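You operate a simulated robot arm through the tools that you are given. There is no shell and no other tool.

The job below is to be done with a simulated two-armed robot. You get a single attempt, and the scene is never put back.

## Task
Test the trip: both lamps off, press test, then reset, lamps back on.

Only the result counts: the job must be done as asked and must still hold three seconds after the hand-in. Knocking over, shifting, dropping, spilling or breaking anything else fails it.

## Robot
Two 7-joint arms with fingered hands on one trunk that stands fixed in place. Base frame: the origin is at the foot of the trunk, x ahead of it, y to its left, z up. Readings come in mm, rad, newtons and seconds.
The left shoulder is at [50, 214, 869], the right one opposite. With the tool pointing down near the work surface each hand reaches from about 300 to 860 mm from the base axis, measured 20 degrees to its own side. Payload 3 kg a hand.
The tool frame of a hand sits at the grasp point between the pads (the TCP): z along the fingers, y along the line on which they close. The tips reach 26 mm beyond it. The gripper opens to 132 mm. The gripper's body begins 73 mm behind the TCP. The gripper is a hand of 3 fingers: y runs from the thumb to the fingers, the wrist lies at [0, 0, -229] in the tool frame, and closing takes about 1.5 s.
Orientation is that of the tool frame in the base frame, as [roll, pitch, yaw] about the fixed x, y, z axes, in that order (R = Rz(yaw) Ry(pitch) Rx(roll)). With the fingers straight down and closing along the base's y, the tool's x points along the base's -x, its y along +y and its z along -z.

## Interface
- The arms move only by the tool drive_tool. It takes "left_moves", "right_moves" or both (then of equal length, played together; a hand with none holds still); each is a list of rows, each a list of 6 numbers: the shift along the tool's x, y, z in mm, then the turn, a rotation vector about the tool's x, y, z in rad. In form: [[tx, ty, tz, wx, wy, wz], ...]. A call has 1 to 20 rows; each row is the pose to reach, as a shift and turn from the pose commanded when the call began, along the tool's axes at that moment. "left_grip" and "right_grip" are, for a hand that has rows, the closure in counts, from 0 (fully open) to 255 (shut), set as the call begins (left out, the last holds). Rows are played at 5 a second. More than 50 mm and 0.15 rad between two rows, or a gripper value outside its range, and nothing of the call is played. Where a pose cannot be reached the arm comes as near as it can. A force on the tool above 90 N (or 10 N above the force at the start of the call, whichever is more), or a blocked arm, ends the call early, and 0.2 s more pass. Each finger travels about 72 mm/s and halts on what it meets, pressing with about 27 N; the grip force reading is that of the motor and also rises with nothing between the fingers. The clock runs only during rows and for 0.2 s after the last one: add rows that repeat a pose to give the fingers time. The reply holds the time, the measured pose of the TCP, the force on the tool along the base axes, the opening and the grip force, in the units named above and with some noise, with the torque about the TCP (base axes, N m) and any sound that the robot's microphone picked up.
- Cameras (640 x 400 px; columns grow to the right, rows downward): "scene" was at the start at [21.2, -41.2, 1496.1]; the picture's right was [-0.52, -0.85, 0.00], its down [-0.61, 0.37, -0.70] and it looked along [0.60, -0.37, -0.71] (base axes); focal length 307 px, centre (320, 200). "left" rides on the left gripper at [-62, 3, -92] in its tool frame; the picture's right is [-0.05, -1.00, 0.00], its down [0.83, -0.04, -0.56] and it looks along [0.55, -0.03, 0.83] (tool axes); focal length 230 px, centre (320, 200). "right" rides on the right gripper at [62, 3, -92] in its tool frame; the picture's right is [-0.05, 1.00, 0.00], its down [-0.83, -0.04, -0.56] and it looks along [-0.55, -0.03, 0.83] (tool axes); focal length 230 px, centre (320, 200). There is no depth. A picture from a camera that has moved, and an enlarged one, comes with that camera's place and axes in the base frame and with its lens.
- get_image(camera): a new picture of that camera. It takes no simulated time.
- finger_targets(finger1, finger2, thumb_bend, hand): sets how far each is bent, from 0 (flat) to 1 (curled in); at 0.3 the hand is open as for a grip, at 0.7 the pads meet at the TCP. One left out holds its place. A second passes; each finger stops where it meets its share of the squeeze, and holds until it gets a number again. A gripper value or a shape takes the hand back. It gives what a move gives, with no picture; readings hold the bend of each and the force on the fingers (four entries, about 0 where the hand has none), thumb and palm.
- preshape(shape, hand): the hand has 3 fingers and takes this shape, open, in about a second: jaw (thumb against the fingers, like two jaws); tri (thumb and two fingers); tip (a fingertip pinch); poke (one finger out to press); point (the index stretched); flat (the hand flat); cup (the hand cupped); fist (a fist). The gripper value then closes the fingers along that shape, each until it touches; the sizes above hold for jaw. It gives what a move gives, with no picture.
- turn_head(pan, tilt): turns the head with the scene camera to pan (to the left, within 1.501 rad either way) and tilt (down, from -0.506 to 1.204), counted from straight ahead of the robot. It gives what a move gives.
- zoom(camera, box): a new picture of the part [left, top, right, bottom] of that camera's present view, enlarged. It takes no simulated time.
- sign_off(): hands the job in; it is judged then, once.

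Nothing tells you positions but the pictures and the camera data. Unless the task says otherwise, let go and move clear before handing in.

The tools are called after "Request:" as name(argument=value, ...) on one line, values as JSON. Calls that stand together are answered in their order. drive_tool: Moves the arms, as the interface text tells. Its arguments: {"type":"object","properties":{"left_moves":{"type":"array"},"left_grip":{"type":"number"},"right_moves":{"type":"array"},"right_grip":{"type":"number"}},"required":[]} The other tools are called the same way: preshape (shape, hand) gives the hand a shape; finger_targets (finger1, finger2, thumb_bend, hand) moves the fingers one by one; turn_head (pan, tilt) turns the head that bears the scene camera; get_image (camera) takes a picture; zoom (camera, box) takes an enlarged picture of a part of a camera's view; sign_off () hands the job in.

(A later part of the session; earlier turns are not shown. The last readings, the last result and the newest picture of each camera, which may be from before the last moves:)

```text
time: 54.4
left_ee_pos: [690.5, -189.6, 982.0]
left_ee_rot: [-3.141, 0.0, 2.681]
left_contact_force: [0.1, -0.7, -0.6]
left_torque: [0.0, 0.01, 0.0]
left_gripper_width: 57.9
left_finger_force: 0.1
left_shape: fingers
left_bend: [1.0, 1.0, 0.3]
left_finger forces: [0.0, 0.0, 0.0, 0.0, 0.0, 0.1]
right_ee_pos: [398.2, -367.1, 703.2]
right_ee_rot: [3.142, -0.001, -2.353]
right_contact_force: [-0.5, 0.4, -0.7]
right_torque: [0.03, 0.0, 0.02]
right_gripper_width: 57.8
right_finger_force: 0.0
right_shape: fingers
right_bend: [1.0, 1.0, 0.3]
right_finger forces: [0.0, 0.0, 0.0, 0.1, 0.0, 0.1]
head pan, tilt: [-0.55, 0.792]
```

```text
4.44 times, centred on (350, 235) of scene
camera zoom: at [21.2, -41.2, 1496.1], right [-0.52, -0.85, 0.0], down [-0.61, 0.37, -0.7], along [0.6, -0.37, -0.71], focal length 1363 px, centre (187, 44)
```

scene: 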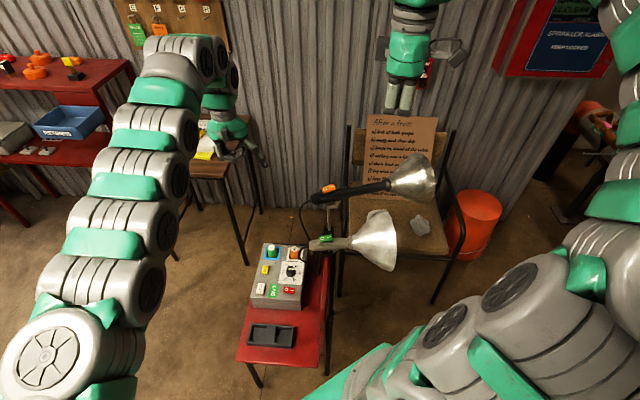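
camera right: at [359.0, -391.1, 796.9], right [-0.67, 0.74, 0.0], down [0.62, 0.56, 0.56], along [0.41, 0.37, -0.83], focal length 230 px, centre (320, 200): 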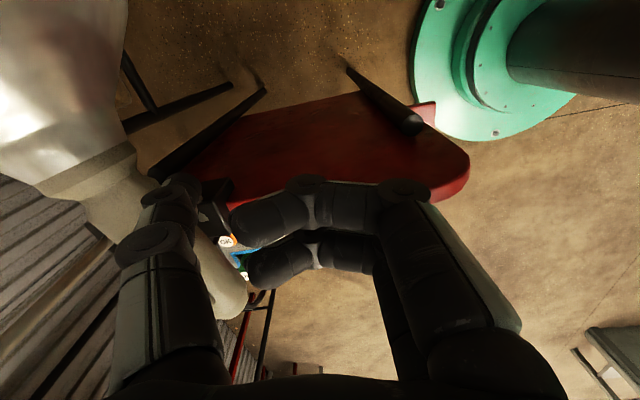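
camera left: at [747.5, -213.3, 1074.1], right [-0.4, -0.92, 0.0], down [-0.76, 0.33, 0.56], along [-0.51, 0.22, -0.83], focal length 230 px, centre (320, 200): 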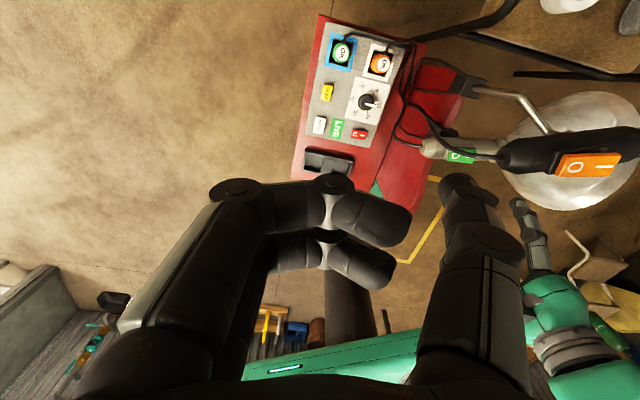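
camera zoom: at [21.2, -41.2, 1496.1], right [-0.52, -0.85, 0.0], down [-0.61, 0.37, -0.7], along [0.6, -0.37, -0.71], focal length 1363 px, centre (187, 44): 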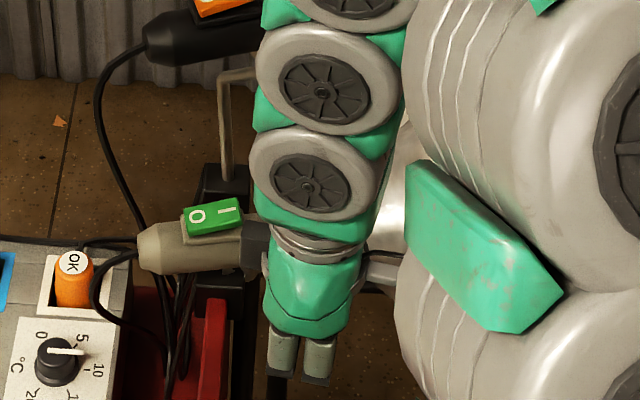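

The thumb is now beside the collar. I'll push again in small steps.

Request:
drive_tool(right_moves=[[-0.9, -2.8, 0, 0, 0, 0], [-1.8, -5.6, 0, 0, 0, 0], [-2.5, -7.6, 0, 0, 0, 0], [-3.1, -9.5, 0, 0, 0, 0], [-3.7, -11.4, 0, 0, 0, 0], [-3.7, -11.4, 0, 0, 0, 0]])

Request:
zoom(camera="right", box=[80, 80, 320, 240])

Request:
zoom(camera="scene", box=[280, 190, 420, 280])

```text
time: 55.8
left_ee_pos: [691.0, -189.4, 980.8]
left_ee_rot: [3.141, 0.0, 2.68]
left_contact_force: [-1.0, -0.2, 0.9]
left_torque: [0.0, 0.04, 0.01]
left_gripper_width: 57.9
left_finger_force: 0.1
left_shape: fingers
left_bend: [1.0, 1.0, 0.3]
left_finger forces: [0.1, 0.0, 0.1, 0.1, 0.0, 0.0]
right_ee_pos: [410.3, -372.2, 702.9]
right_ee_rot: [3.14, 0.0, -2.351]
right_contact_force: [-0.9, -0.3, -0.7]
right_torque: [0.0, 0.03, -0.04]
right_gripper_width: 57.3
right_finger_force: 0.3
right_shape: fingers
right_bend: [1.0, 1.0, 0.3]
right_finger forces: [0.1, 0.0, 0.1, 0.1, 0.5, 0.0]
head pan, tilt: [-0.55, 0.792]
```

```text
2.50 times, centred on (200, 160) of right
camera zoom: at [363.4, -415.4, 797.1], right [-0.67, 0.74, 0.0], down [0.62, 0.56, 0.56], along [0.41, 0.37, -0.83], focal length 575 px, centre (620, 300)
```

zoom: 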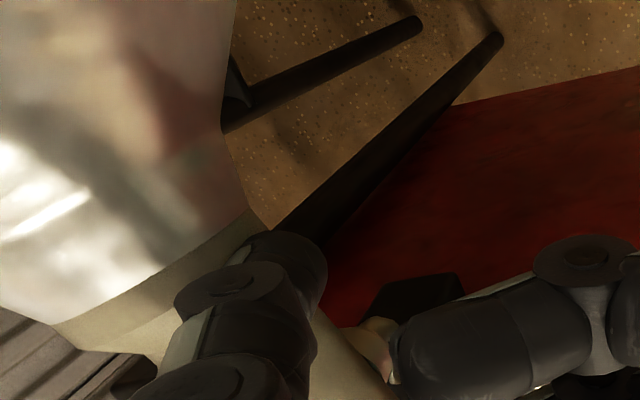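

```text
4.44 times, centred on (350, 235) of scene
camera zoom: at [21.2, -41.2, 1496.1], right [-0.52, -0.85, 0.0], down [-0.61, 0.37, -0.7], along [0.6, -0.37, -0.71], focal length 1363 px, centre (187, 44)
```

zoom: 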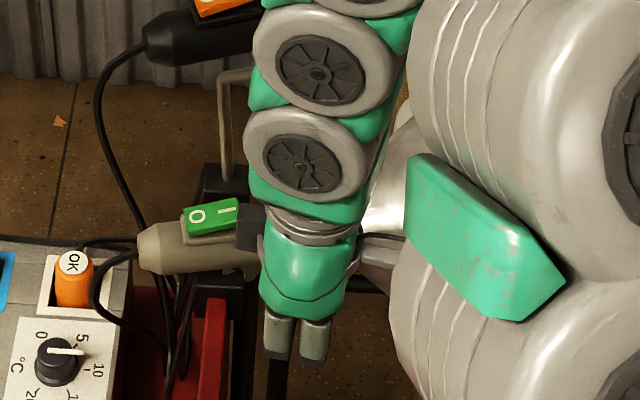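

Contact again at 0.5 N. I'll keep pushing in small steps.

Request:
drive_tool(right_moves=[[-0.5, -1.4, 0, 0, 0, 0], [-0.9, -2.8, 0, 0, 0, 0], [-1.4, -4.2, 0, 0, 0, 0], [-1.8, -5.6, 0, 0, 0, 0], [-2.3, -7.0, 0, 0, 0, 0], [-2.3, -7.0, 0, 0, 0, 0]])

Request:
zoom(camera="right", box=[80, 80, 320, 240])

Request:
zoom(camera="scene", box=[280, 190, 420, 280])

```text
time: 57.2
left_ee_pos: [689.9, -190.4, 980.7]
left_ee_rot: [3.14, -0.001, 2.681]
left_contact_force: [0.3, 0.8, 0.5]
left_torque: [0.0, 0.0, -0.01]
left_gripper_width: 58.0
left_finger_force: 0.0
left_shape: fingers
left_bend: [1.0, 1.0, 0.3]
left_finger forces: [0.1, 0.0, 0.0, 0.1, 0.0, 0.2]
right_ee_pos: [416.5, -375.3, 702.8]
right_ee_rot: [3.141, -0.002, -2.351]
right_contact_force: [-5.2, 0.3, 0.4]
right_torque: [0.04, 0.12, -0.22]
right_gripper_width: 55.7
right_finger_force: 2.3
right_shape: fingers
right_bend: [1.0, 1.0, 0.31]
right_finger forces: [0.2, 0.0, 0.0, 0.0, 4.6, 0.0]
head pan, tilt: [-0.55, 0.792]
```

```text
2.50 times, centred on (200, 160) of right
camera zoom: at [369.3, -418.3, 796.9], right [-0.67, 0.74, 0.0], down [0.62, 0.56, 0.55], along [0.41, 0.37, -0.83], focal length 575 px, centre (620, 300)
```

zoom: 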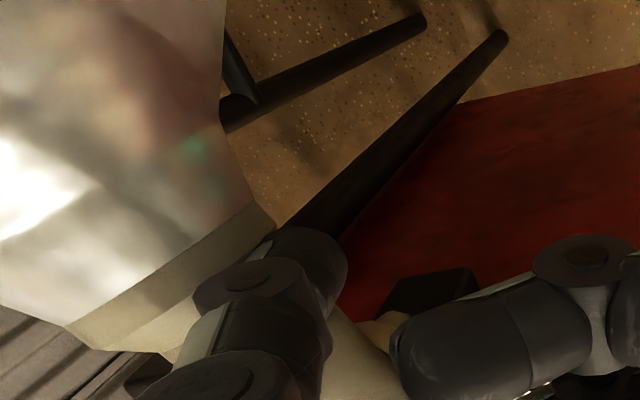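

```text
4.44 times, centred on (350, 235) of scene
camera zoom: at [21.2, -41.2, 1496.1], right [-0.52, -0.85, 0.0], down [-0.61, 0.37, -0.7], along [0.6, -0.37, -0.71], focal length 1363 px, centre (187, 44)
```

zoom: 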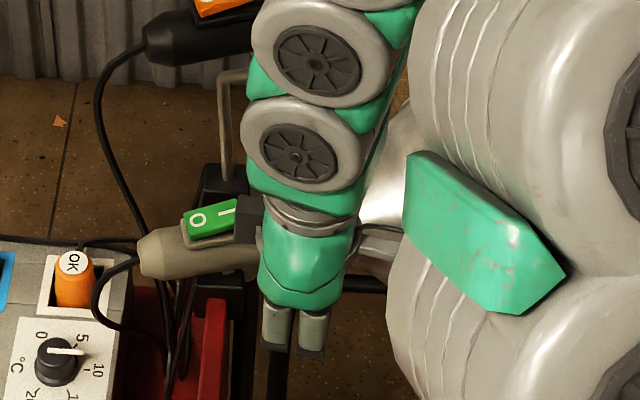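

It is turning smoothly now at about 5 N; the cable end has come roughly 40% of the way back. I'll continue.

Request:
drive_tool(right_moves=[[-0.4, -1.2, 0, 0, 0, 0], [-0.8, -2.4, 0, 0, 0, 0], [-1.1, -3.6, 0, 0, 0, 0], [-1.1, -3.6, 0, 0, 0, 0]])

Request:
zoom(camera="scene", box=[280, 190, 420, 280])

Request:
zoom(camera="scene", box=[300, 225, 350, 257])

```text
time: 58.2
left_ee_pos: [690.6, -189.6, 981.0]
left_ee_rot: [3.141, 0.001, 2.681]
left_contact_force: [-0.1, -0.5, -0.1]
left_torque: [-0.03, -0.03, 0.0]
left_gripper_width: 58.0
left_finger_force: 0.0
left_shape: fingers
left_bend: [1.0, 1.0, 0.3]
left_finger forces: [0.0, 0.1, 0.0, 0.0, 0.1, 0.0]
right_ee_pos: [418.6, -376.1, 703.2]
right_ee_rot: [-3.142, 0.0, -2.351]
right_contact_force: [-4.1, 0.0, -1.1]
right_torque: [0.03, 0.13, -0.26]
right_gripper_width: 56.1
right_finger_force: 2.8
right_shape: fingers
right_bend: [1.0, 1.0, 0.31]
right_finger forces: [0.0, 0.0, 0.1, 0.0, 4.7, 0.0]
head pan, tilt: [-0.55, 0.792]
```

```text
4.44 times, centred on (350, 235) of scene
camera zoom: at [21.2, -41.2, 1496.1], right [-0.52, -0.85, 0.0], down [-0.61, 0.37, -0.7], along [0.6, -0.37, -0.71], focal length 1363 px, centre (187, 44)
```

zoom: 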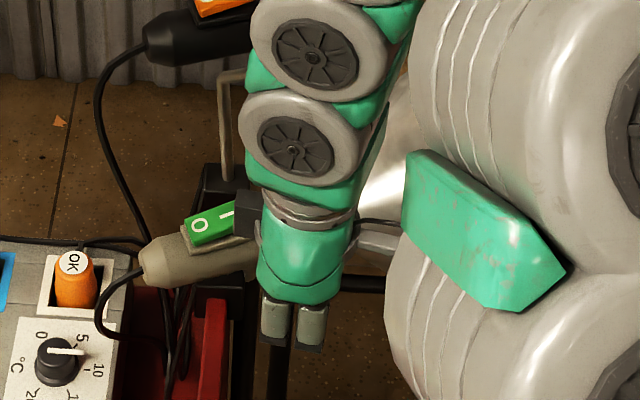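

```text
12.50 times, centred on (325, 241) of scene
camera zoom: at [21.2, -41.2, 1496.1], right [-0.52, -0.85, 0.0], down [-0.61, 0.37, -0.7], along [0.6, -0.37, -0.71], focal length 3833 px, centre (258, -312)
```

zoom: 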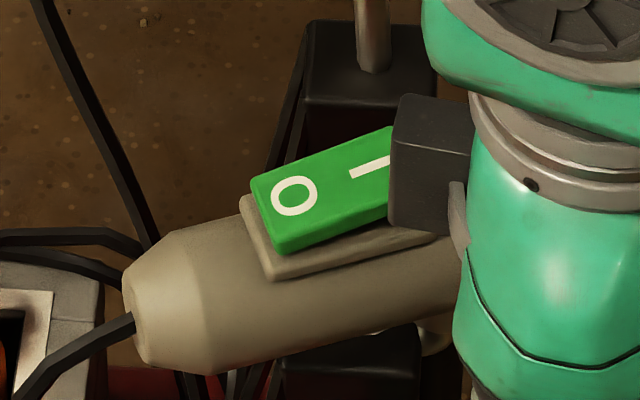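

Nearly back: compared with the first picture only about 6 of the original 73 px remain at the cable end. One more small nudge of under a millimetre.

Request:
drive_tool(right_moves=[[-0.15, -0.5, 0, 0, 0, 0], [-0.28, -0.9, 0, 0, 0, 0], [-0.28, -0.9, 0, 0, 0, 0]])

Request:
zoom(camera="scene", box=[300, 225, 350, 257])

```text
time: 59.0
left_ee_pos: [689.5, -190.0, 981.8]
left_ee_rot: [3.142, 0.001, 2.681]
left_contact_force: [-0.5, -0.1, -0.7]
left_torque: [0.0, 0.0, 0.02]
left_gripper_width: 57.4
left_finger_force: 0.1
left_shape: fingers
left_bend: [1.0, 1.0, 0.3]
left_finger forces: [0.0, 0.0, 0.0, 0.0, 0.1, 0.1]
right_ee_pos: [420.8, -376.7, 703.3]
right_ee_rot: [3.141, 0.001, -2.351]
right_contact_force: [-5.6, -0.9, 1.5]
right_torque: [-0.06, 0.04, -0.35]
right_gripper_width: 56.0
right_finger_force: 3.0
right_shape: fingers
right_bend: [1.0, 1.0, 0.31]
right_finger forces: [0.0, 0.0, 0.1, 0.1, 5.4, 0.0]
head pan, tilt: [-0.55, 0.792]
```

```text
12.50 times, centred on (325, 241) of scene
camera zoom: at [21.2, -41.2, 1496.1], right [-0.52, -0.85, 0.0], down [-0.61, 0.37, -0.7], along [0.6, -0.37, -0.71], focal length 3833 px, centre (258, -312)
```

zoom: 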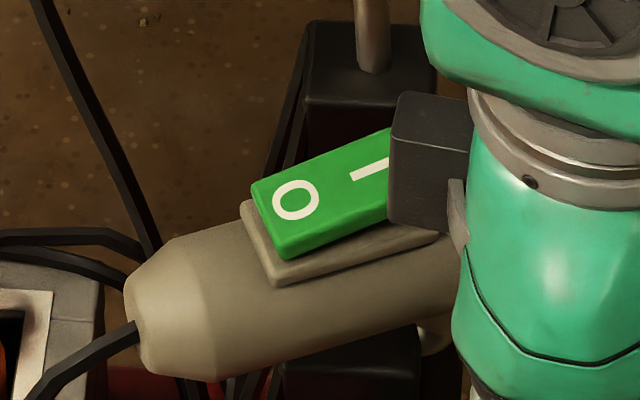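

That matches the first picture within a pixel or two (plate corner at (275,285) against (275,283) originally). I'll back the thumb off sideways, lift clear, and compare the whole lamp.

Request:
drive_tool(right_moves=[[0.9, 3, 0, 0, 0, 0], [2.5, 8, 0, 0, 0, 0], [5, 16, 0, 0, 0, 0], [8, 25, 0, 0, 0, 0], [8, 25, -40, 0, 0, 0], [8, 25, -80, 0, 0, 0], [8, 25, -120, 0, 0, 0], [8, 25, -160, 0, 0, 0], [8, 25, -205, 0, 0, 0], [20, 40, -245, 0, 0, 0], [20, 80, -265, 0, 0, 0], [20, 120, -280, 0, 0, 0], [20, 120, -280, 0, 0, 0]])

Request:
zoom(camera="scene", box=[300, 225, 350, 257])

Request:
zoom(camera="scene", box=[230, 160, 450, 320])

Request:
get_image(camera="scene")

```text
time: 61.8
left_ee_pos: [690.2, -189.0, 980.9]
left_ee_rot: [-3.141, 0.0, 2.681]
left_contact_force: [0.8, -0.2, -0.8]
left_torque: [0.0, 0.0, 0.0]
left_gripper_width: 57.8
left_finger_force: 0.2
left_shape: fingers
left_bend: [1.0, 1.0, 0.3]
left_finger forces: [0.0, 0.0, 0.0, 0.1, 0.1, 0.1]
right_ee_pos: [320.5, -306.5, 984.0]
right_ee_rot: [-3.141, 0.0, -2.351]
right_contact_force: [-1.5, -0.2, 0.1]
right_torque: [-0.01, 0.0, 0.01]
right_gripper_width: 58.0
right_finger_force: 0.1
right_shape: fingers
right_bend: [1.0, 1.0, 0.3]
right_finger forces: [0.0, 0.1, 0.0, 0.0, 0.0, 0.1]
head pan, tilt: [-0.55, 0.792]
```

```text
12.50 times, centred on (325, 241) of scene
camera zoom: at [21.3, -41.2, 1496.1], right [-0.52, -0.85, 0.0], down [-0.61, 0.37, -0.7], along [0.6, -0.37, -0.71], focal length 3833 px, centre (258, -312)
```

zoom: 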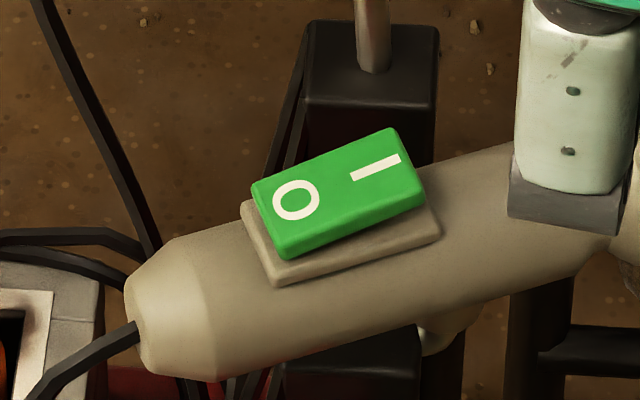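

```text
2.50 times, centred on (340, 240) of scene
camera zoom: at [21.3, -41.2, 1496.1], right [-0.52, -0.85, 0.0], down [-0.61, 0.37, -0.7], along [0.6, -0.37, -0.71], focal length 766 px, centre (270, 100)
```

zoom: 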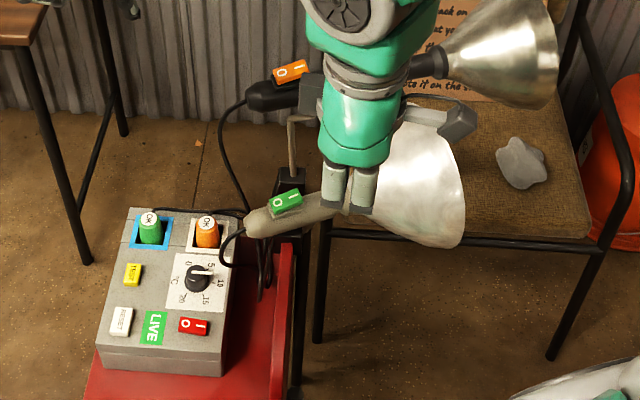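

```text
taken
```

scene: 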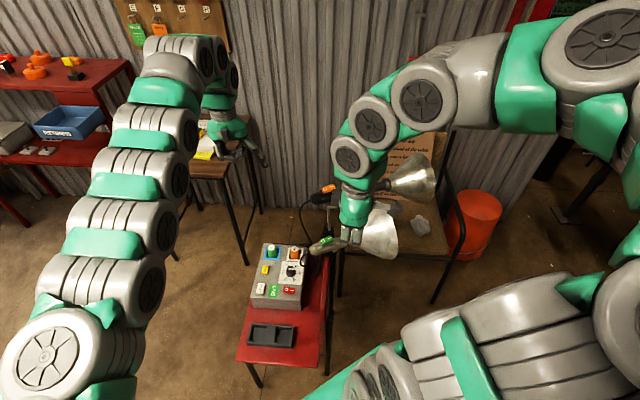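

The grey lamp is back in its original pose (plate corners and reflector rim agree to within 1–2 px), the flag reads LIVE and both lamps are off. Next I'll switch the lamps on, starting with green, and this time stop as soon as the rocker tips. First I'll locate its raised I end.

Request:
zoom(camera="left", box=[400, 90, 520, 180])

Request:
zoom(camera="left", box=[400, 20, 640, 180])

Request:
get_image(camera="right")

Request:
zoom(camera="right", box=[190, 40, 310, 120])

```text
4.44 times, centred on (460, 135) of left
camera zoom: at [747.6, -213.1, 1074.1], right [-0.4, -0.92, 0.0], down [-0.76, 0.33, 0.56], along [-0.51, 0.22, -0.83], focal length 1022 px, centre (-302, 489)
```

zoom: 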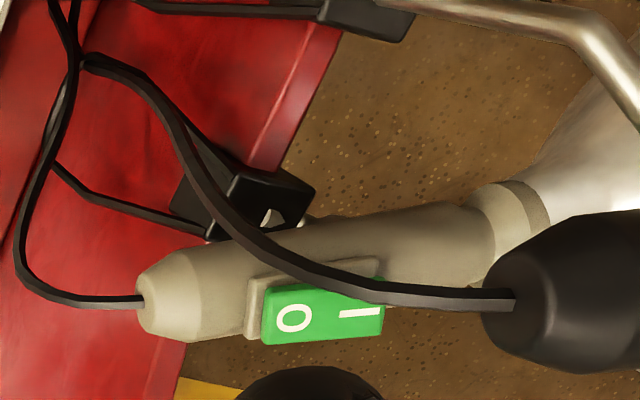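

```text
2.50 times, centred on (520, 100) of left
camera zoom: at [747.6, -213.1, 1074.1], right [-0.4, -0.92, 0.0], down [-0.76, 0.33, 0.56], along [-0.51, 0.22, -0.83], focal length 575 px, centre (-180, 450)
```

zoom: 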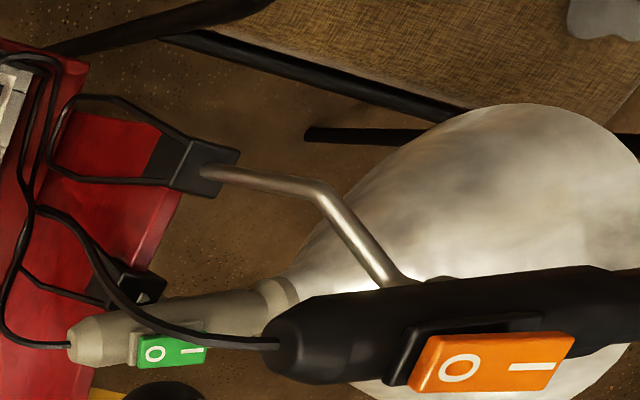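

```text
taken
camera right: at [273.9, -349.6, 1077.7], right [-0.67, 0.74, 0.0], down [0.62, 0.56, 0.56], along [0.41, 0.37, -0.83], focal length 230 px, centre (320, 200)
```

right: 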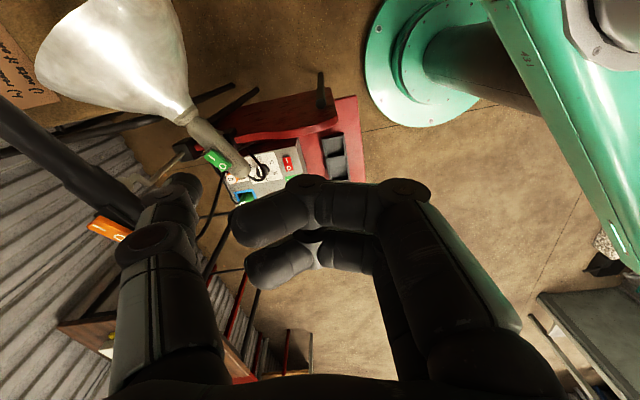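

```text
5.00 times, centred on (250, 80) of right
camera zoom: at [273.9, -349.6, 1077.7], right [-0.67, 0.74, 0.0], down [0.62, 0.56, 0.56], along [0.41, 0.37, -0.83], focal length 1150 px, centre (670, 800)
```

zoom: 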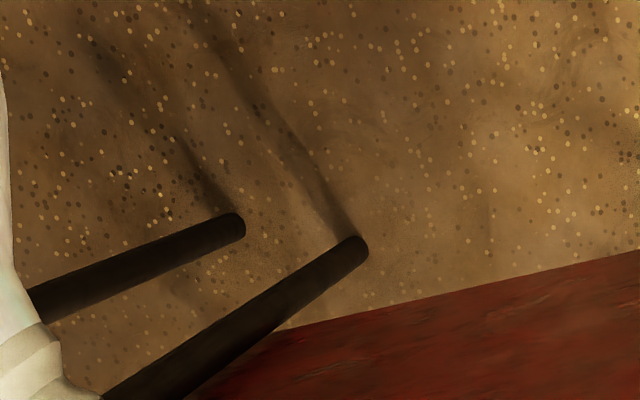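

The raised I is at (510,-375.5,726), agreed by both cameras to under 1 mm. I'll bring the right hand back over, 80 mm above it first.

Request:
drive_tool(right_moves=[[-14, -18, 15, 0, 0, 0], [-28, -37, 35, 0, 0, 0], [-43, -56, 55, 0, 0, 0], [-58, -75, 75, 0, 0, 0], [-72, -93, 95, 0, 0, 0], [-86.8, -112, 115, 0, 0, 0], [-86.8, -112, 150, 0, 0, 0], [-86.8, -112, 180, 0, 0, 0], [-86.8, -112, 180, 0, 0, 0]])

Request:
zoom(camera="right", box=[120, 90, 280, 230])

Request:
zoom(camera="left", box=[400, 90, 520, 180])

Request:
zoom(camera="scene", box=[280, 160, 440, 280])

```text
time: 63.8
left_ee_pos: [691.4, -189.6, 981.1]
left_ee_rot: [-3.141, 0.0, 2.681]
left_contact_force: [-0.4, -0.5, -0.9]
left_torque: [-0.03, 0.01, -0.01]
left_gripper_width: 57.7
left_finger_force: 0.0
left_shape: fingers
left_bend: [1.0, 1.0, 0.3]
left_finger forces: [0.1, 0.0, 0.0, 0.1, 0.1, 0.0]
right_ee_pos: [460.9, -323.0, 805.4]
right_ee_rot: [-3.141, 0.001, -2.353]
right_contact_force: [0.4, 0.2, 0.7]
right_torque: [0.02, -0.03, -0.01]
right_gripper_width: 57.3
right_finger_force: 0.1
right_shape: fingers
right_bend: [1.0, 1.0, 0.3]
right_finger forces: [0.0, 0.1, 0.0, 0.1, 0.0, 0.1]
head pan, tilt: [-0.55, 0.792]
```

```text
2.86 times, centred on (200, 160) of right
camera zoom: at [414.2, -367.4, 897.8], right [-0.67, 0.74, 0.0], down [0.61, 0.56, 0.56], along [0.41, 0.37, -0.83], focal length 657 px, centre (663, 314)
```

zoom: 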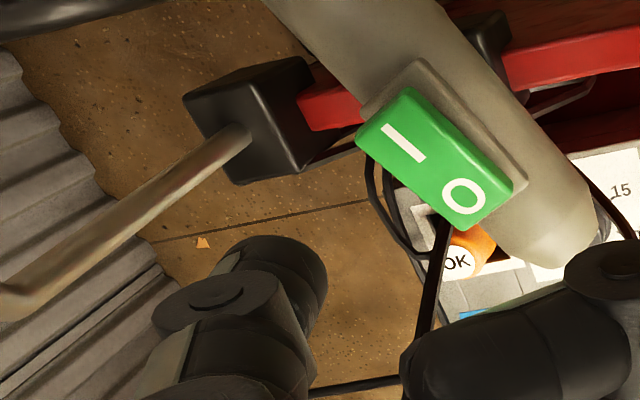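

```text
4.44 times, centred on (460, 135) of left
camera zoom: at [747.6, -213.2, 1074.3], right [-0.4, -0.92, 0.0], down [-0.76, 0.33, 0.56], along [-0.51, 0.22, -0.83], focal length 1022 px, centre (-302, 489)
```

zoom: 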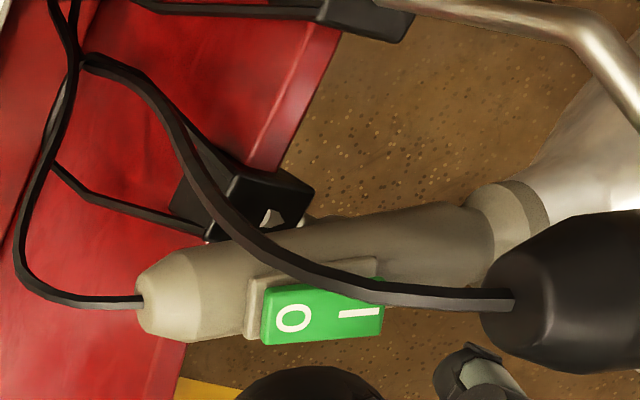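

```text
3.33 times, centred on (360, 220) of scene
camera zoom: at [21.2, -41.2, 1496.1], right [-0.52, -0.85, 0.0], down [-0.61, 0.37, -0.7], along [0.6, -0.37, -0.71], focal length 1022 px, centre (187, 133)
```

zoom: 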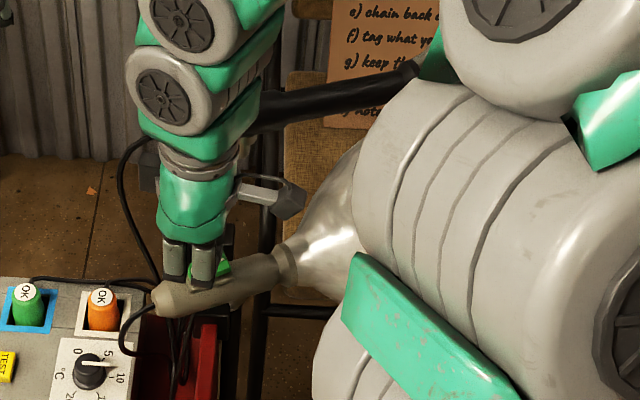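

The left camera can see the right thumb together with the rocker, which gives a second check. I'll come down to about 13 mm above the rocker and compare both views before touching.

Request:
drive_tool(right_moves=[[0, 0, 12, 0, 0, 0], [0, 0, 24, 0, 0, 0], [0, 0, 34, 0, 0, 0], [0, 0, 40, 0, 0, 0], [0, 0, 40, 0, 0, 0]])

Request:
zoom(camera="right", box=[120, 90, 280, 230])

Request:
zoom(camera="left", box=[420, 110, 500, 160])

```text
time: 65.0
left_ee_pos: [691.3, -190.7, 981.6]
left_ee_rot: [3.141, 0.0, 2.68]
left_contact_force: [0.2, 0.1, 0.4]
left_torque: [0.01, 0.03, 0.01]
left_gripper_width: 57.7
left_finger_force: 0.0
left_shape: fingers
left_bend: [1.0, 1.0, 0.3]
left_finger forces: [0.0, 0.1, 0.0, 0.0, 0.1, 0.0]
right_ee_pos: [461.4, -325.5, 763.9]
right_ee_rot: [3.142, -0.001, -2.351]
right_contact_force: [-0.5, -0.2, -0.1]
right_torque: [-0.01, -0.01, -0.01]
right_gripper_width: 57.4
right_finger_force: 0.1
right_shape: fingers
right_bend: [1.0, 1.0, 0.3]
right_finger forces: [0.0, 0.1, 0.1, 0.1, 0.1, 0.1]
head pan, tilt: [-0.55, 0.792]
```

```text
2.86 times, centred on (200, 160) of right
camera zoom: at [415.3, -367.7, 858.0], right [-0.67, 0.74, 0.0], down [0.62, 0.56, 0.55], along [0.41, 0.37, -0.83], focal length 657 px, centre (663, 314)
```

zoom: 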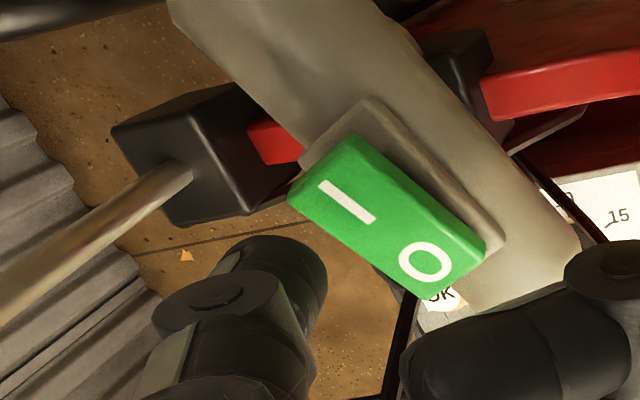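

```text
8.00 times, centred on (460, 135) of left
camera zoom: at [747.6, -213.2, 1074.2], right [-0.4, -0.92, 0.0], down [-0.76, 0.33, 0.56], along [-0.51, 0.22, -0.83], focal length 1841 px, centre (-800, 720)
```

zoom: 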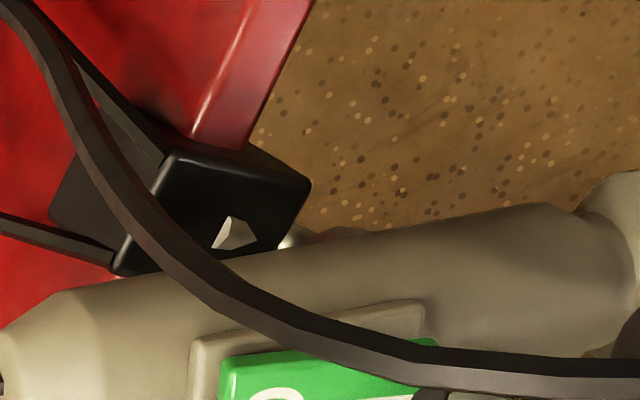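

The right view suggests contact near TCP z≈741–750 with the tip over I. I'll shift about 3 mm outward along the rocker and 1 mm toward its centre, go down 12 mm, and check again.

Request:
drive_tool(right_moves=[[0.9, -1.3, 0, 0, 0, 0], [1.8, -2.7, 4, 0, 0, 0], [1.8, -2.7, 8, 0, 0, 0], [1.8, -2.7, 12, 0, 0, 0], [1.8, -2.7, 12, 0, 0, 0]])

Request:
zoom(camera="right", box=[120, 90, 280, 230])

Request:
zoom(camera="left", box=[430, 130, 510, 190])

```text
time: 66.2
left_ee_pos: [691.6, -189.2, 981.8]
left_ee_rot: [-3.141, -0.001, 2.681]
left_contact_force: [0.0, 0.6, -0.3]
left_torque: [0.01, 0.01, 0.0]
left_gripper_width: 57.7
left_finger_force: 0.0
left_shape: fingers
left_bend: [1.0, 1.0, 0.3]
left_finger forces: [0.0, 0.1, 0.0, 0.0, 0.1, 0.0]
right_ee_pos: [461.6, -327.1, 751.9]
right_ee_rot: [-3.141, 0.001, -2.354]
right_contact_force: [0.2, 0.2, -0.9]
right_torque: [-0.02, 0.03, 0.01]
right_gripper_width: 57.7
right_finger_force: 0.0
right_shape: fingers
right_bend: [1.0, 1.0, 0.3]
right_finger forces: [0.1, 0.0, 0.0, 0.0, 0.0, 0.0]
head pan, tilt: [-0.55, 0.792]
```

```text
2.86 times, centred on (200, 160) of right
camera zoom: at [415.4, -370.0, 845.2], right [-0.67, 0.74, 0.0], down [0.62, 0.56, 0.56], along [0.41, 0.37, -0.83], focal length 657 px, centre (663, 314)
```

zoom: 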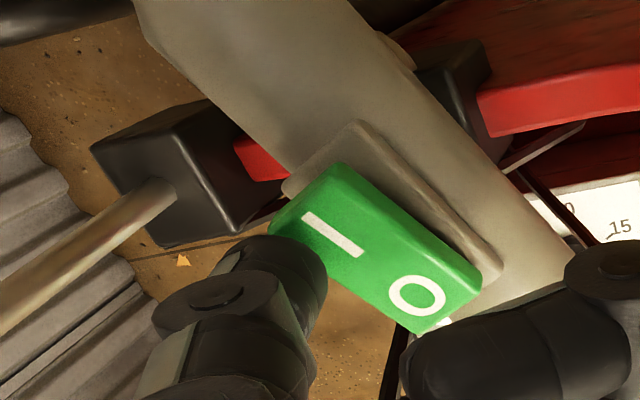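

```text
6.67 times, centred on (470, 160) of left
camera zoom: at [747.6, -213.2, 1074.1], right [-0.4, -0.92, 0.0], down [-0.76, 0.33, 0.56], along [-0.51, 0.22, -0.83], focal length 1534 px, centre (-680, 467)
```

zoom: 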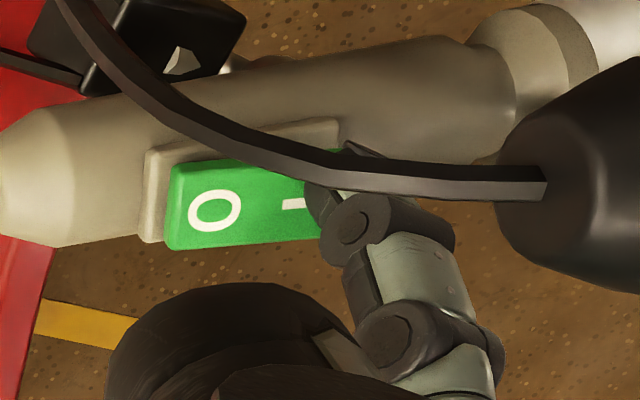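

Both views show the tip over the I end but about 4 mm toward the far edge, so I'll correct by about 3 mm and descend a little further.

Request:
drive_tool(right_moves=[[0.7, 3, 0, 0, 0, 0], [0.7, 3, 2, 0, 0, 0], [0.7, 3, 4, 0, 0, 0], [0.7, 3, 5, 0, 0, 0]])

Request:
zoom(camera="right", box=[120, 90, 280, 230])

Request:
zoom(camera="left", box=[430, 130, 510, 190])

```text
time: 67.2
left_ee_pos: [690.6, -190.1, 981.8]
left_ee_rot: [-3.141, 0.0, 2.682]
left_contact_force: [0.8, 0.2, 0.4]
left_torque: [0.01, -0.02, 0.03]
left_gripper_width: 57.9
left_finger_force: 0.0
left_shape: fingers
left_bend: [1.0, 1.0, 0.3]
left_finger forces: [0.1, 0.0, 0.1, 0.0, 0.0, 0.0]
right_ee_pos: [460.3, -326.3, 747.5]
right_ee_rot: [3.141, -0.001, -2.351]
right_contact_force: [-0.1, -0.8, 1.3]
right_torque: [-0.1, -0.05, -0.09]
right_gripper_width: 57.6
right_finger_force: 0.4
right_shape: fingers
right_bend: [1.0, 1.0, 0.3]
right_finger forces: [0.1, 0.1, 0.0, 0.1, 1.3, 0.1]
head pan, tilt: [-0.55, 0.792]
```

```text
2.86 times, centred on (200, 160) of right
camera zoom: at [413.7, -369.2, 840.0], right [-0.67, 0.74, 0.0], down [0.62, 0.56, 0.55], along [0.41, 0.37, -0.83], focal length 657 px, centre (663, 314)
```

zoom: 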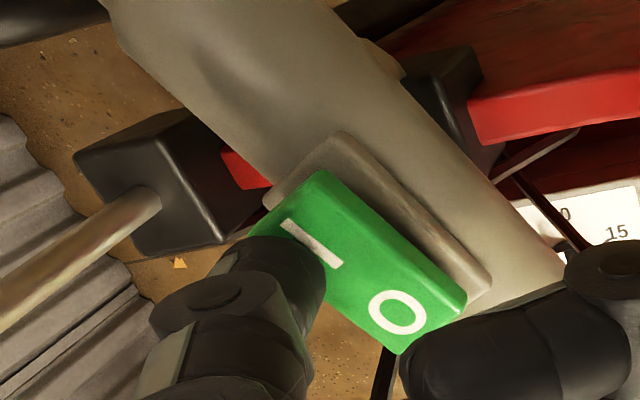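

```text
6.67 times, centred on (470, 160) of left
camera zoom: at [747.6, -213.3, 1074.2], right [-0.4, -0.92, 0.0], down [-0.76, 0.33, 0.56], along [-0.51, 0.22, -0.83], focal length 1534 px, centre (-680, 467)
```

zoom: 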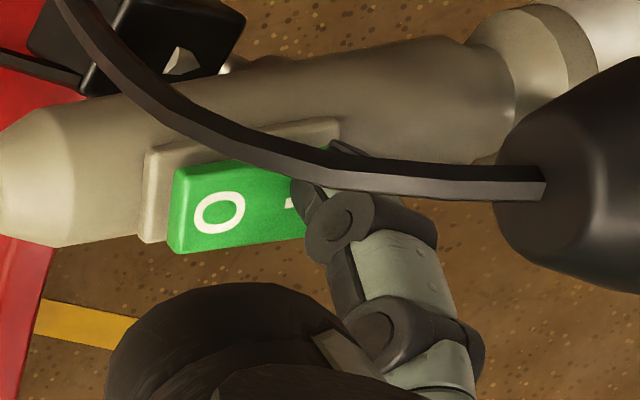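

Contact at 1.3 N and the rocker is starting to move. I'll go on one millimetre at a time.

Request:
drive_tool(right_moves=[[0, 0, 0.7, 0, 0, 0], [0, 0, 1.4, 0, 0, 0]])

Request:
zoom(camera="left", box=[430, 130, 510, 190])

Request:
zoom(camera="right", box=[120, 90, 280, 230])

```text
time: 67.8
left_ee_pos: [691.1, -189.7, 981.4]
left_ee_rot: [3.141, 0.0, 2.68]
left_contact_force: [0.3, -0.1, 0.7]
left_torque: [-0.02, 0.0, 0.01]
left_gripper_width: 57.9
left_finger_force: 0.0
left_shape: fingers
left_bend: [1.0, 1.0, 0.3]
left_finger forces: [0.0, 0.0, 0.0, 0.0, 0.0, 0.1]
right_ee_pos: [458.8, -324.3, 745.1]
right_ee_rot: [-3.141, 0.001, -2.352]
right_contact_force: [-0.8, 0.1, -0.1]
right_torque: [0.01, 0.01, 0.03]
right_gripper_width: 58.0
right_finger_force: 0.1
right_shape: fingers
right_bend: [1.0, 1.0, 0.3]
right_finger forces: [0.1, 0.0, 0.1, 0.0, 0.1, 0.1]
head pan, tilt: [-0.55, 0.792]
```

```text
6.67 times, centred on (470, 160) of left
camera zoom: at [747.6, -213.1, 1074.2], right [-0.4, -0.92, 0.0], down [-0.76, 0.33, 0.56], along [-0.51, 0.22, -0.83], focal length 1534 px, centre (-680, 467)
```

zoom: 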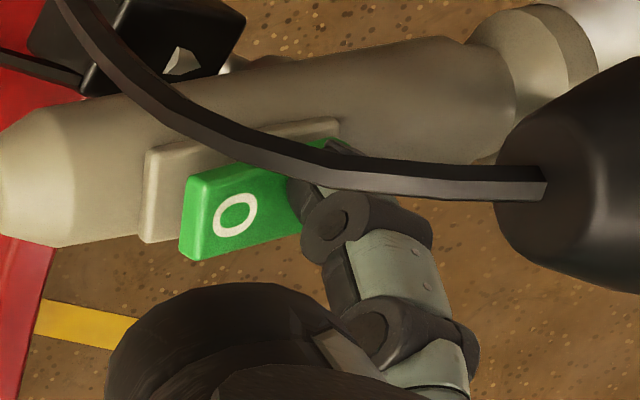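

```text
2.86 times, centred on (200, 160) of right
camera zoom: at [413.3, -368.7, 838.8], right [-0.67, 0.74, 0.0], down [0.62, 0.56, 0.56], along [0.41, 0.37, -0.83], focal length 657 px, centre (663, 314)
```

zoom: 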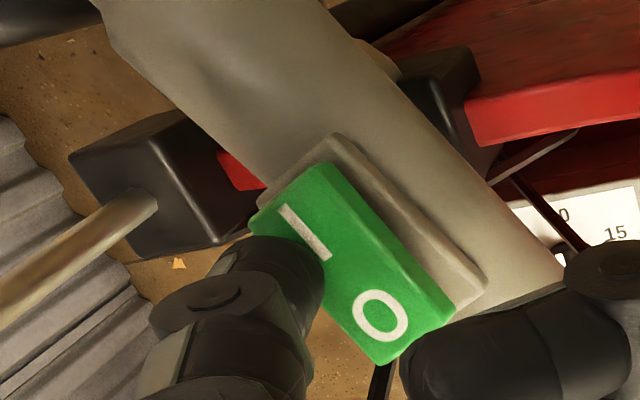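

The green rocker has snapped over to I and the force has dropped to zero. I'll lift off straight up and check the lamp.

Request:
drive_tool(right_moves=[[0, 0, -6, 0, 0, 0], [0, 0, -25, 0, 0, 0], [0, 0, -60, 0, 0, 0], [0, 0, -100, 0, 0, 0], [0, 0, -140, 0, 0, 0], [0, 0, -180, 0, 0, 0], [0, 0, -220, 0, 0, 0], [15, 30, -250, 0, 0, 0], [20, 70, -265, 0, 0, 0], [20, 110, -280, 0, 0, 0], [20, 110, -280, 0, 0, 0]])

Request:
zoom(camera="scene", box=[300, 225, 350, 257])

Request:
zoom(camera="scene", box=[230, 160, 450, 320])

Request:
zoom(camera="scene", box=[310, 170, 360, 202])

Request:
zoom(camera="left", box=[400, 20, 640, 180])

```text
time: 70.2
left_ee_pos: [690.4, -189.5, 980.9]
left_ee_rot: [3.142, 0.0, 2.681]
left_contact_force: [-0.5, 0.1, -0.4]
left_torque: [0.02, -0.06, 0.0]
left_gripper_width: 58.0
left_finger_force: 0.1
left_shape: fingers
left_bend: [1.0, 1.0, 0.3]
left_finger forces: [0.0, 0.0, 0.1, 0.1, 0.1, 0.0]
right_ee_pos: [367.5, -261.7, 1026.0]
right_ee_rot: [3.14, 0.0, -2.35]
right_contact_force: [0.7, -1.3, -0.2]
right_torque: [0.03, 0.03, 0.01]
right_gripper_width: 58.0
right_finger_force: 0.0
right_shape: fingers
right_bend: [1.0, 1.0, 0.3]
right_finger forces: [0.1, 0.1, 0.0, 0.1, 0.1, 0.0]
head pan, tilt: [-0.55, 0.792]
```

```text
12.50 times, centred on (325, 241) of scene
camera zoom: at [21.3, -41.2, 1496.1], right [-0.52, -0.85, 0.0], down [-0.61, 0.37, -0.7], along [0.6, -0.37, -0.71], focal length 3833 px, centre (258, -312)
```

zoom: 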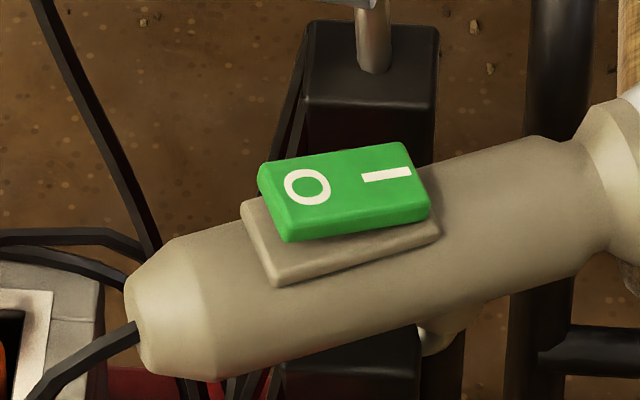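

```text
2.50 times, centred on (340, 240) of scene
camera zoom: at [21.3, -41.2, 1496.1], right [-0.52, -0.85, 0.0], down [-0.61, 0.37, -0.7], along [0.6, -0.37, -0.71], focal length 766 px, centre (270, 100)
```

zoom: 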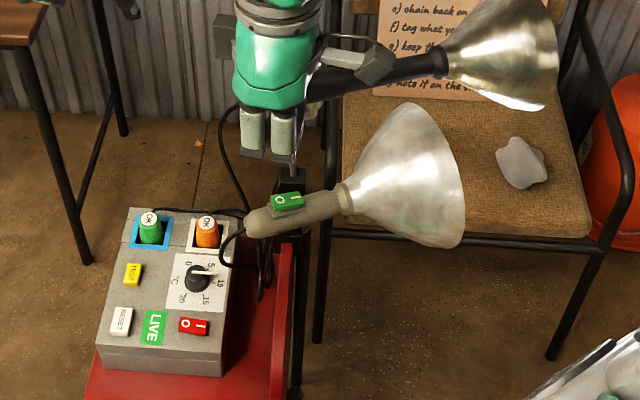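

```text
12.50 times, centred on (335, 186) of scene
camera zoom: at [21.3, -41.2, 1496.1], right [-0.52, -0.85, 0.0], down [-0.61, 0.37, -0.7], along [0.6, -0.37, -0.71], focal length 3833 px, centre (132, 375)
```

zoom: 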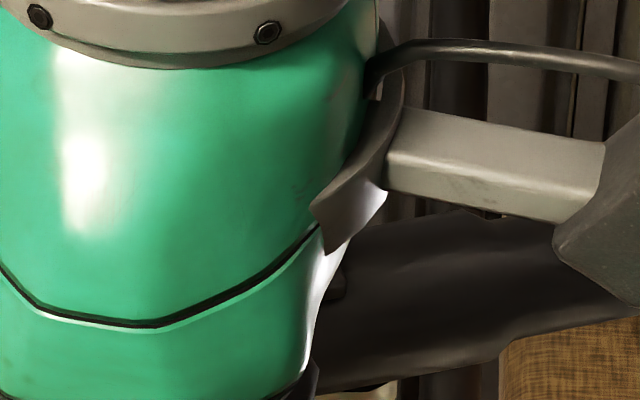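

```text
2.50 times, centred on (520, 100) of left
camera zoom: at [747.6, -213.2, 1074.1], right [-0.4, -0.92, 0.0], down [-0.76, 0.33, 0.56], along [-0.51, 0.22, -0.83], focal length 575 px, centre (-180, 450)
```

zoom: 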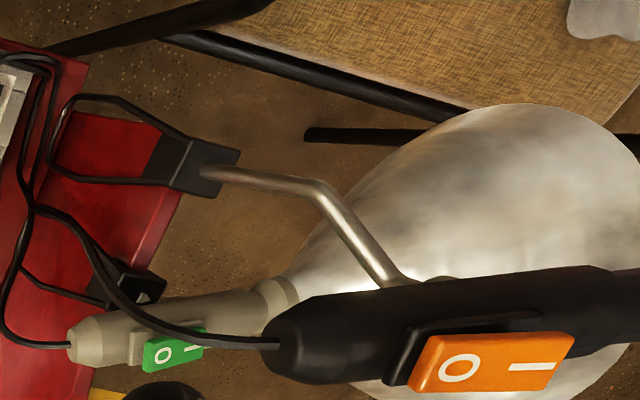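

The green lamp is back on, and its rocker, plate and handle sit on exactly the same pixels as in the first picture. Next is the orange rocker, whose raised I end is at (563,-413.5,885); I'll move the right hand above it using the offset that worked for green.

Request:
drive_tool(right_moves=[[-6, -35, 0, 0, 0, 0], [-12, -70, 0, 0, 0, 0], [-18, -105, 0, 0, 0, 0], [-24, -140, 0, 0, 0, 0], [-30.5, -175, 10, 0, 0, 0], [-30.5, -175, 40, 0, 0, 0], [-30.5, -175, 70, 0, 0, 0], [-30.5, -175, 70, 0, 0, 0]])

Request:
zoom(camera="right", box=[120, 90, 280, 230])

Request:
zoom(camera="left", box=[540, 130, 640, 200])

Request:
get_image(camera="scene")

```text
time: 72.0
left_ee_pos: [690.0, -191.1, 980.6]
left_ee_rot: [-3.141, -0.001, 2.682]
left_contact_force: [0.1, -0.7, 0.7]
left_torque: [0.01, 0.01, -0.01]
left_gripper_width: 57.6
left_finger_force: 0.0
left_shape: fingers
left_bend: [1.0, 1.0, 0.3]
left_finger forces: [0.1, 0.0, 0.0, 0.0, 0.0, 0.0]
right_ee_pos: [511.8, -362.3, 955.9]
right_ee_rot: [3.141, 0.001, -2.351]
right_contact_force: [-0.2, -0.2, 0.7]
right_torque: [0.02, 0.03, -0.01]
right_gripper_width: 57.9
right_finger_force: 0.1
right_shape: fingers
right_bend: [1.0, 1.0, 0.3]
right_finger forces: [0.0, 0.0, 0.0, 0.1, 0.0, 0.0]
head pan, tilt: [-0.55, 0.792]
```

```text
2.86 times, centred on (200, 160) of right
camera zoom: at [466.3, -406.6, 1048.9], right [-0.67, 0.74, 0.0], down [0.61, 0.56, 0.56], along [0.41, 0.37, -0.83], focal length 657 px, centre (663, 314)
```

zoom: 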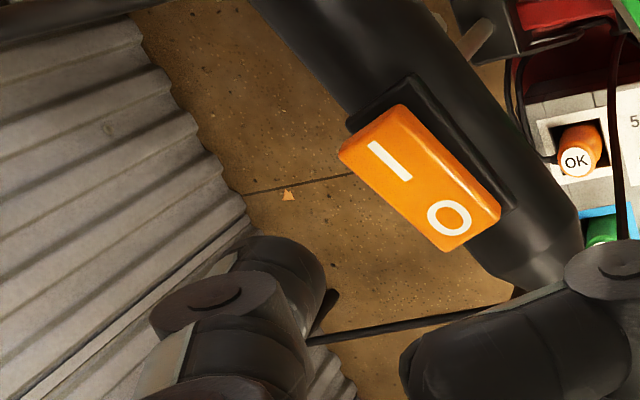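

```text
5.71 times, centred on (590, 165) of left
camera zoom: at [747.6, -213.2, 1074.2], right [-0.4, -0.92, 0.0], down [-0.76, 0.33, 0.56], along [-0.51, 0.22, -0.83], focal length 1315 px, centre (-1223, 400)
```

zoom: 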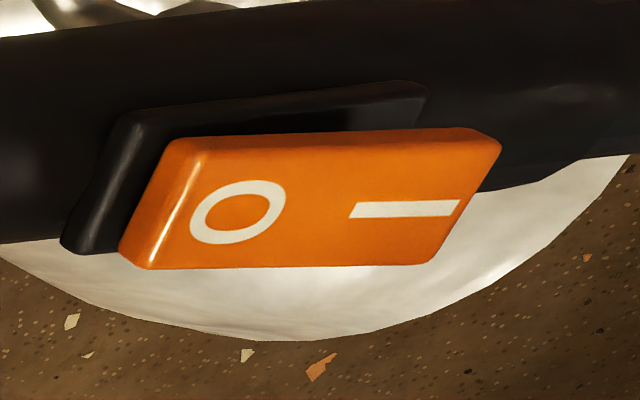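

```text
taken
```

scene: 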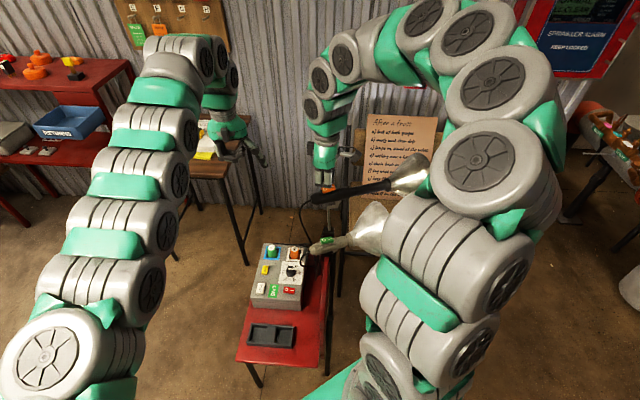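

The view matches the geometry I had over the green rocker. I'll apply the same small correction and descend to about 12 mm above the orange I end.

Request:
drive_tool(right_moves=[[1.2, 0.2, 10, 0, 0, 0], [2.5, 0.3, 20, 0, 0, 0], [2.5, 0.3, 28, 0, 0, 0], [2.5, 0.3, 35, 0, 0, 0], [2.5, 0.3, 35, 0, 0, 0]])

Request:
zoom(camera="right", box=[120, 90, 280, 230])

Request:
zoom(camera="left", box=[540, 130, 640, 200])

Request:
zoom(camera="scene", box=[300, 160, 360, 210])

```text
time: 73.2
left_ee_pos: [690.3, -190.4, 981.7]
left_ee_rot: [3.141, -0.002, 2.682]
left_contact_force: [-0.4, 0.1, 0.5]
left_torque: [0.02, 0.01, 0.03]
left_gripper_width: 57.6
left_finger_force: 0.0
left_shape: fingers
left_bend: [1.0, 1.0, 0.3]
left_finger forces: [0.1, 0.0, 0.0, 0.1, 0.0, 0.0]
right_ee_pos: [510.8, -365.8, 920.3]
right_ee_rot: [3.141, 0.001, -2.353]
right_contact_force: [0.5, -0.5, 0.0]
right_torque: [0.02, -0.01, 0.02]
right_gripper_width: 58.1
right_finger_force: 0.3
right_shape: fingers
right_bend: [1.0, 1.0, 0.3]
right_finger forces: [0.0, 0.0, 0.0, 0.1, 0.0, 0.0]
head pan, tilt: [-0.55, 0.792]
```

```text
2.86 times, centred on (200, 160) of right
camera zoom: at [464.9, -409.5, 1013.3], right [-0.67, 0.74, 0.0], down [0.62, 0.56, 0.56], along [0.41, 0.37, -0.83], focal length 657 px, centre (663, 314)
```

zoom: 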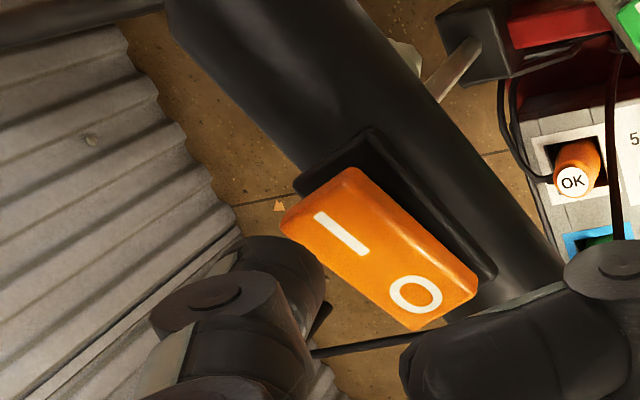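

```text
5.71 times, centred on (590, 165) of left
camera zoom: at [747.6, -213.2, 1074.2], right [-0.4, -0.92, 0.0], down [-0.76, 0.33, 0.56], along [-0.51, 0.22, -0.83], focal length 1315 px, centre (-1223, 400)
```

zoom: 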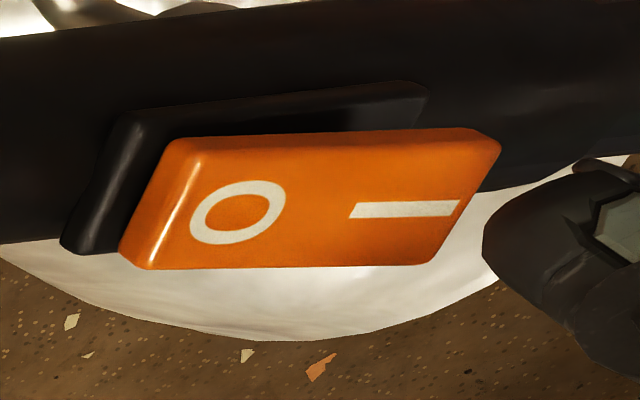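

```text
8.00 times, centred on (330, 185) of scene
camera zoom: at [21.2, -41.2, 1496.1], right [-0.52, -0.85, 0.0], down [-0.61, 0.37, -0.7], along [0.6, -0.37, -0.71], focal length 2453 px, centre (240, 320)
```

zoom: 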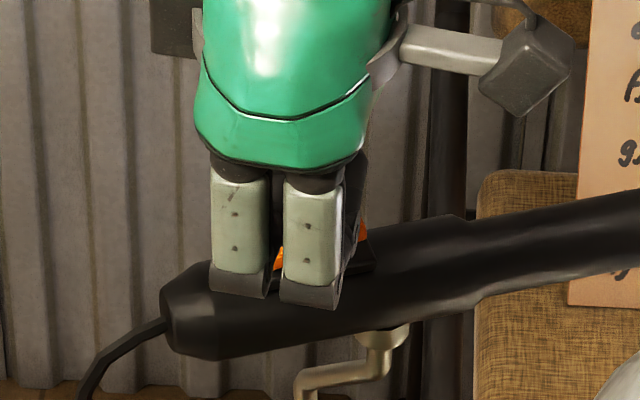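

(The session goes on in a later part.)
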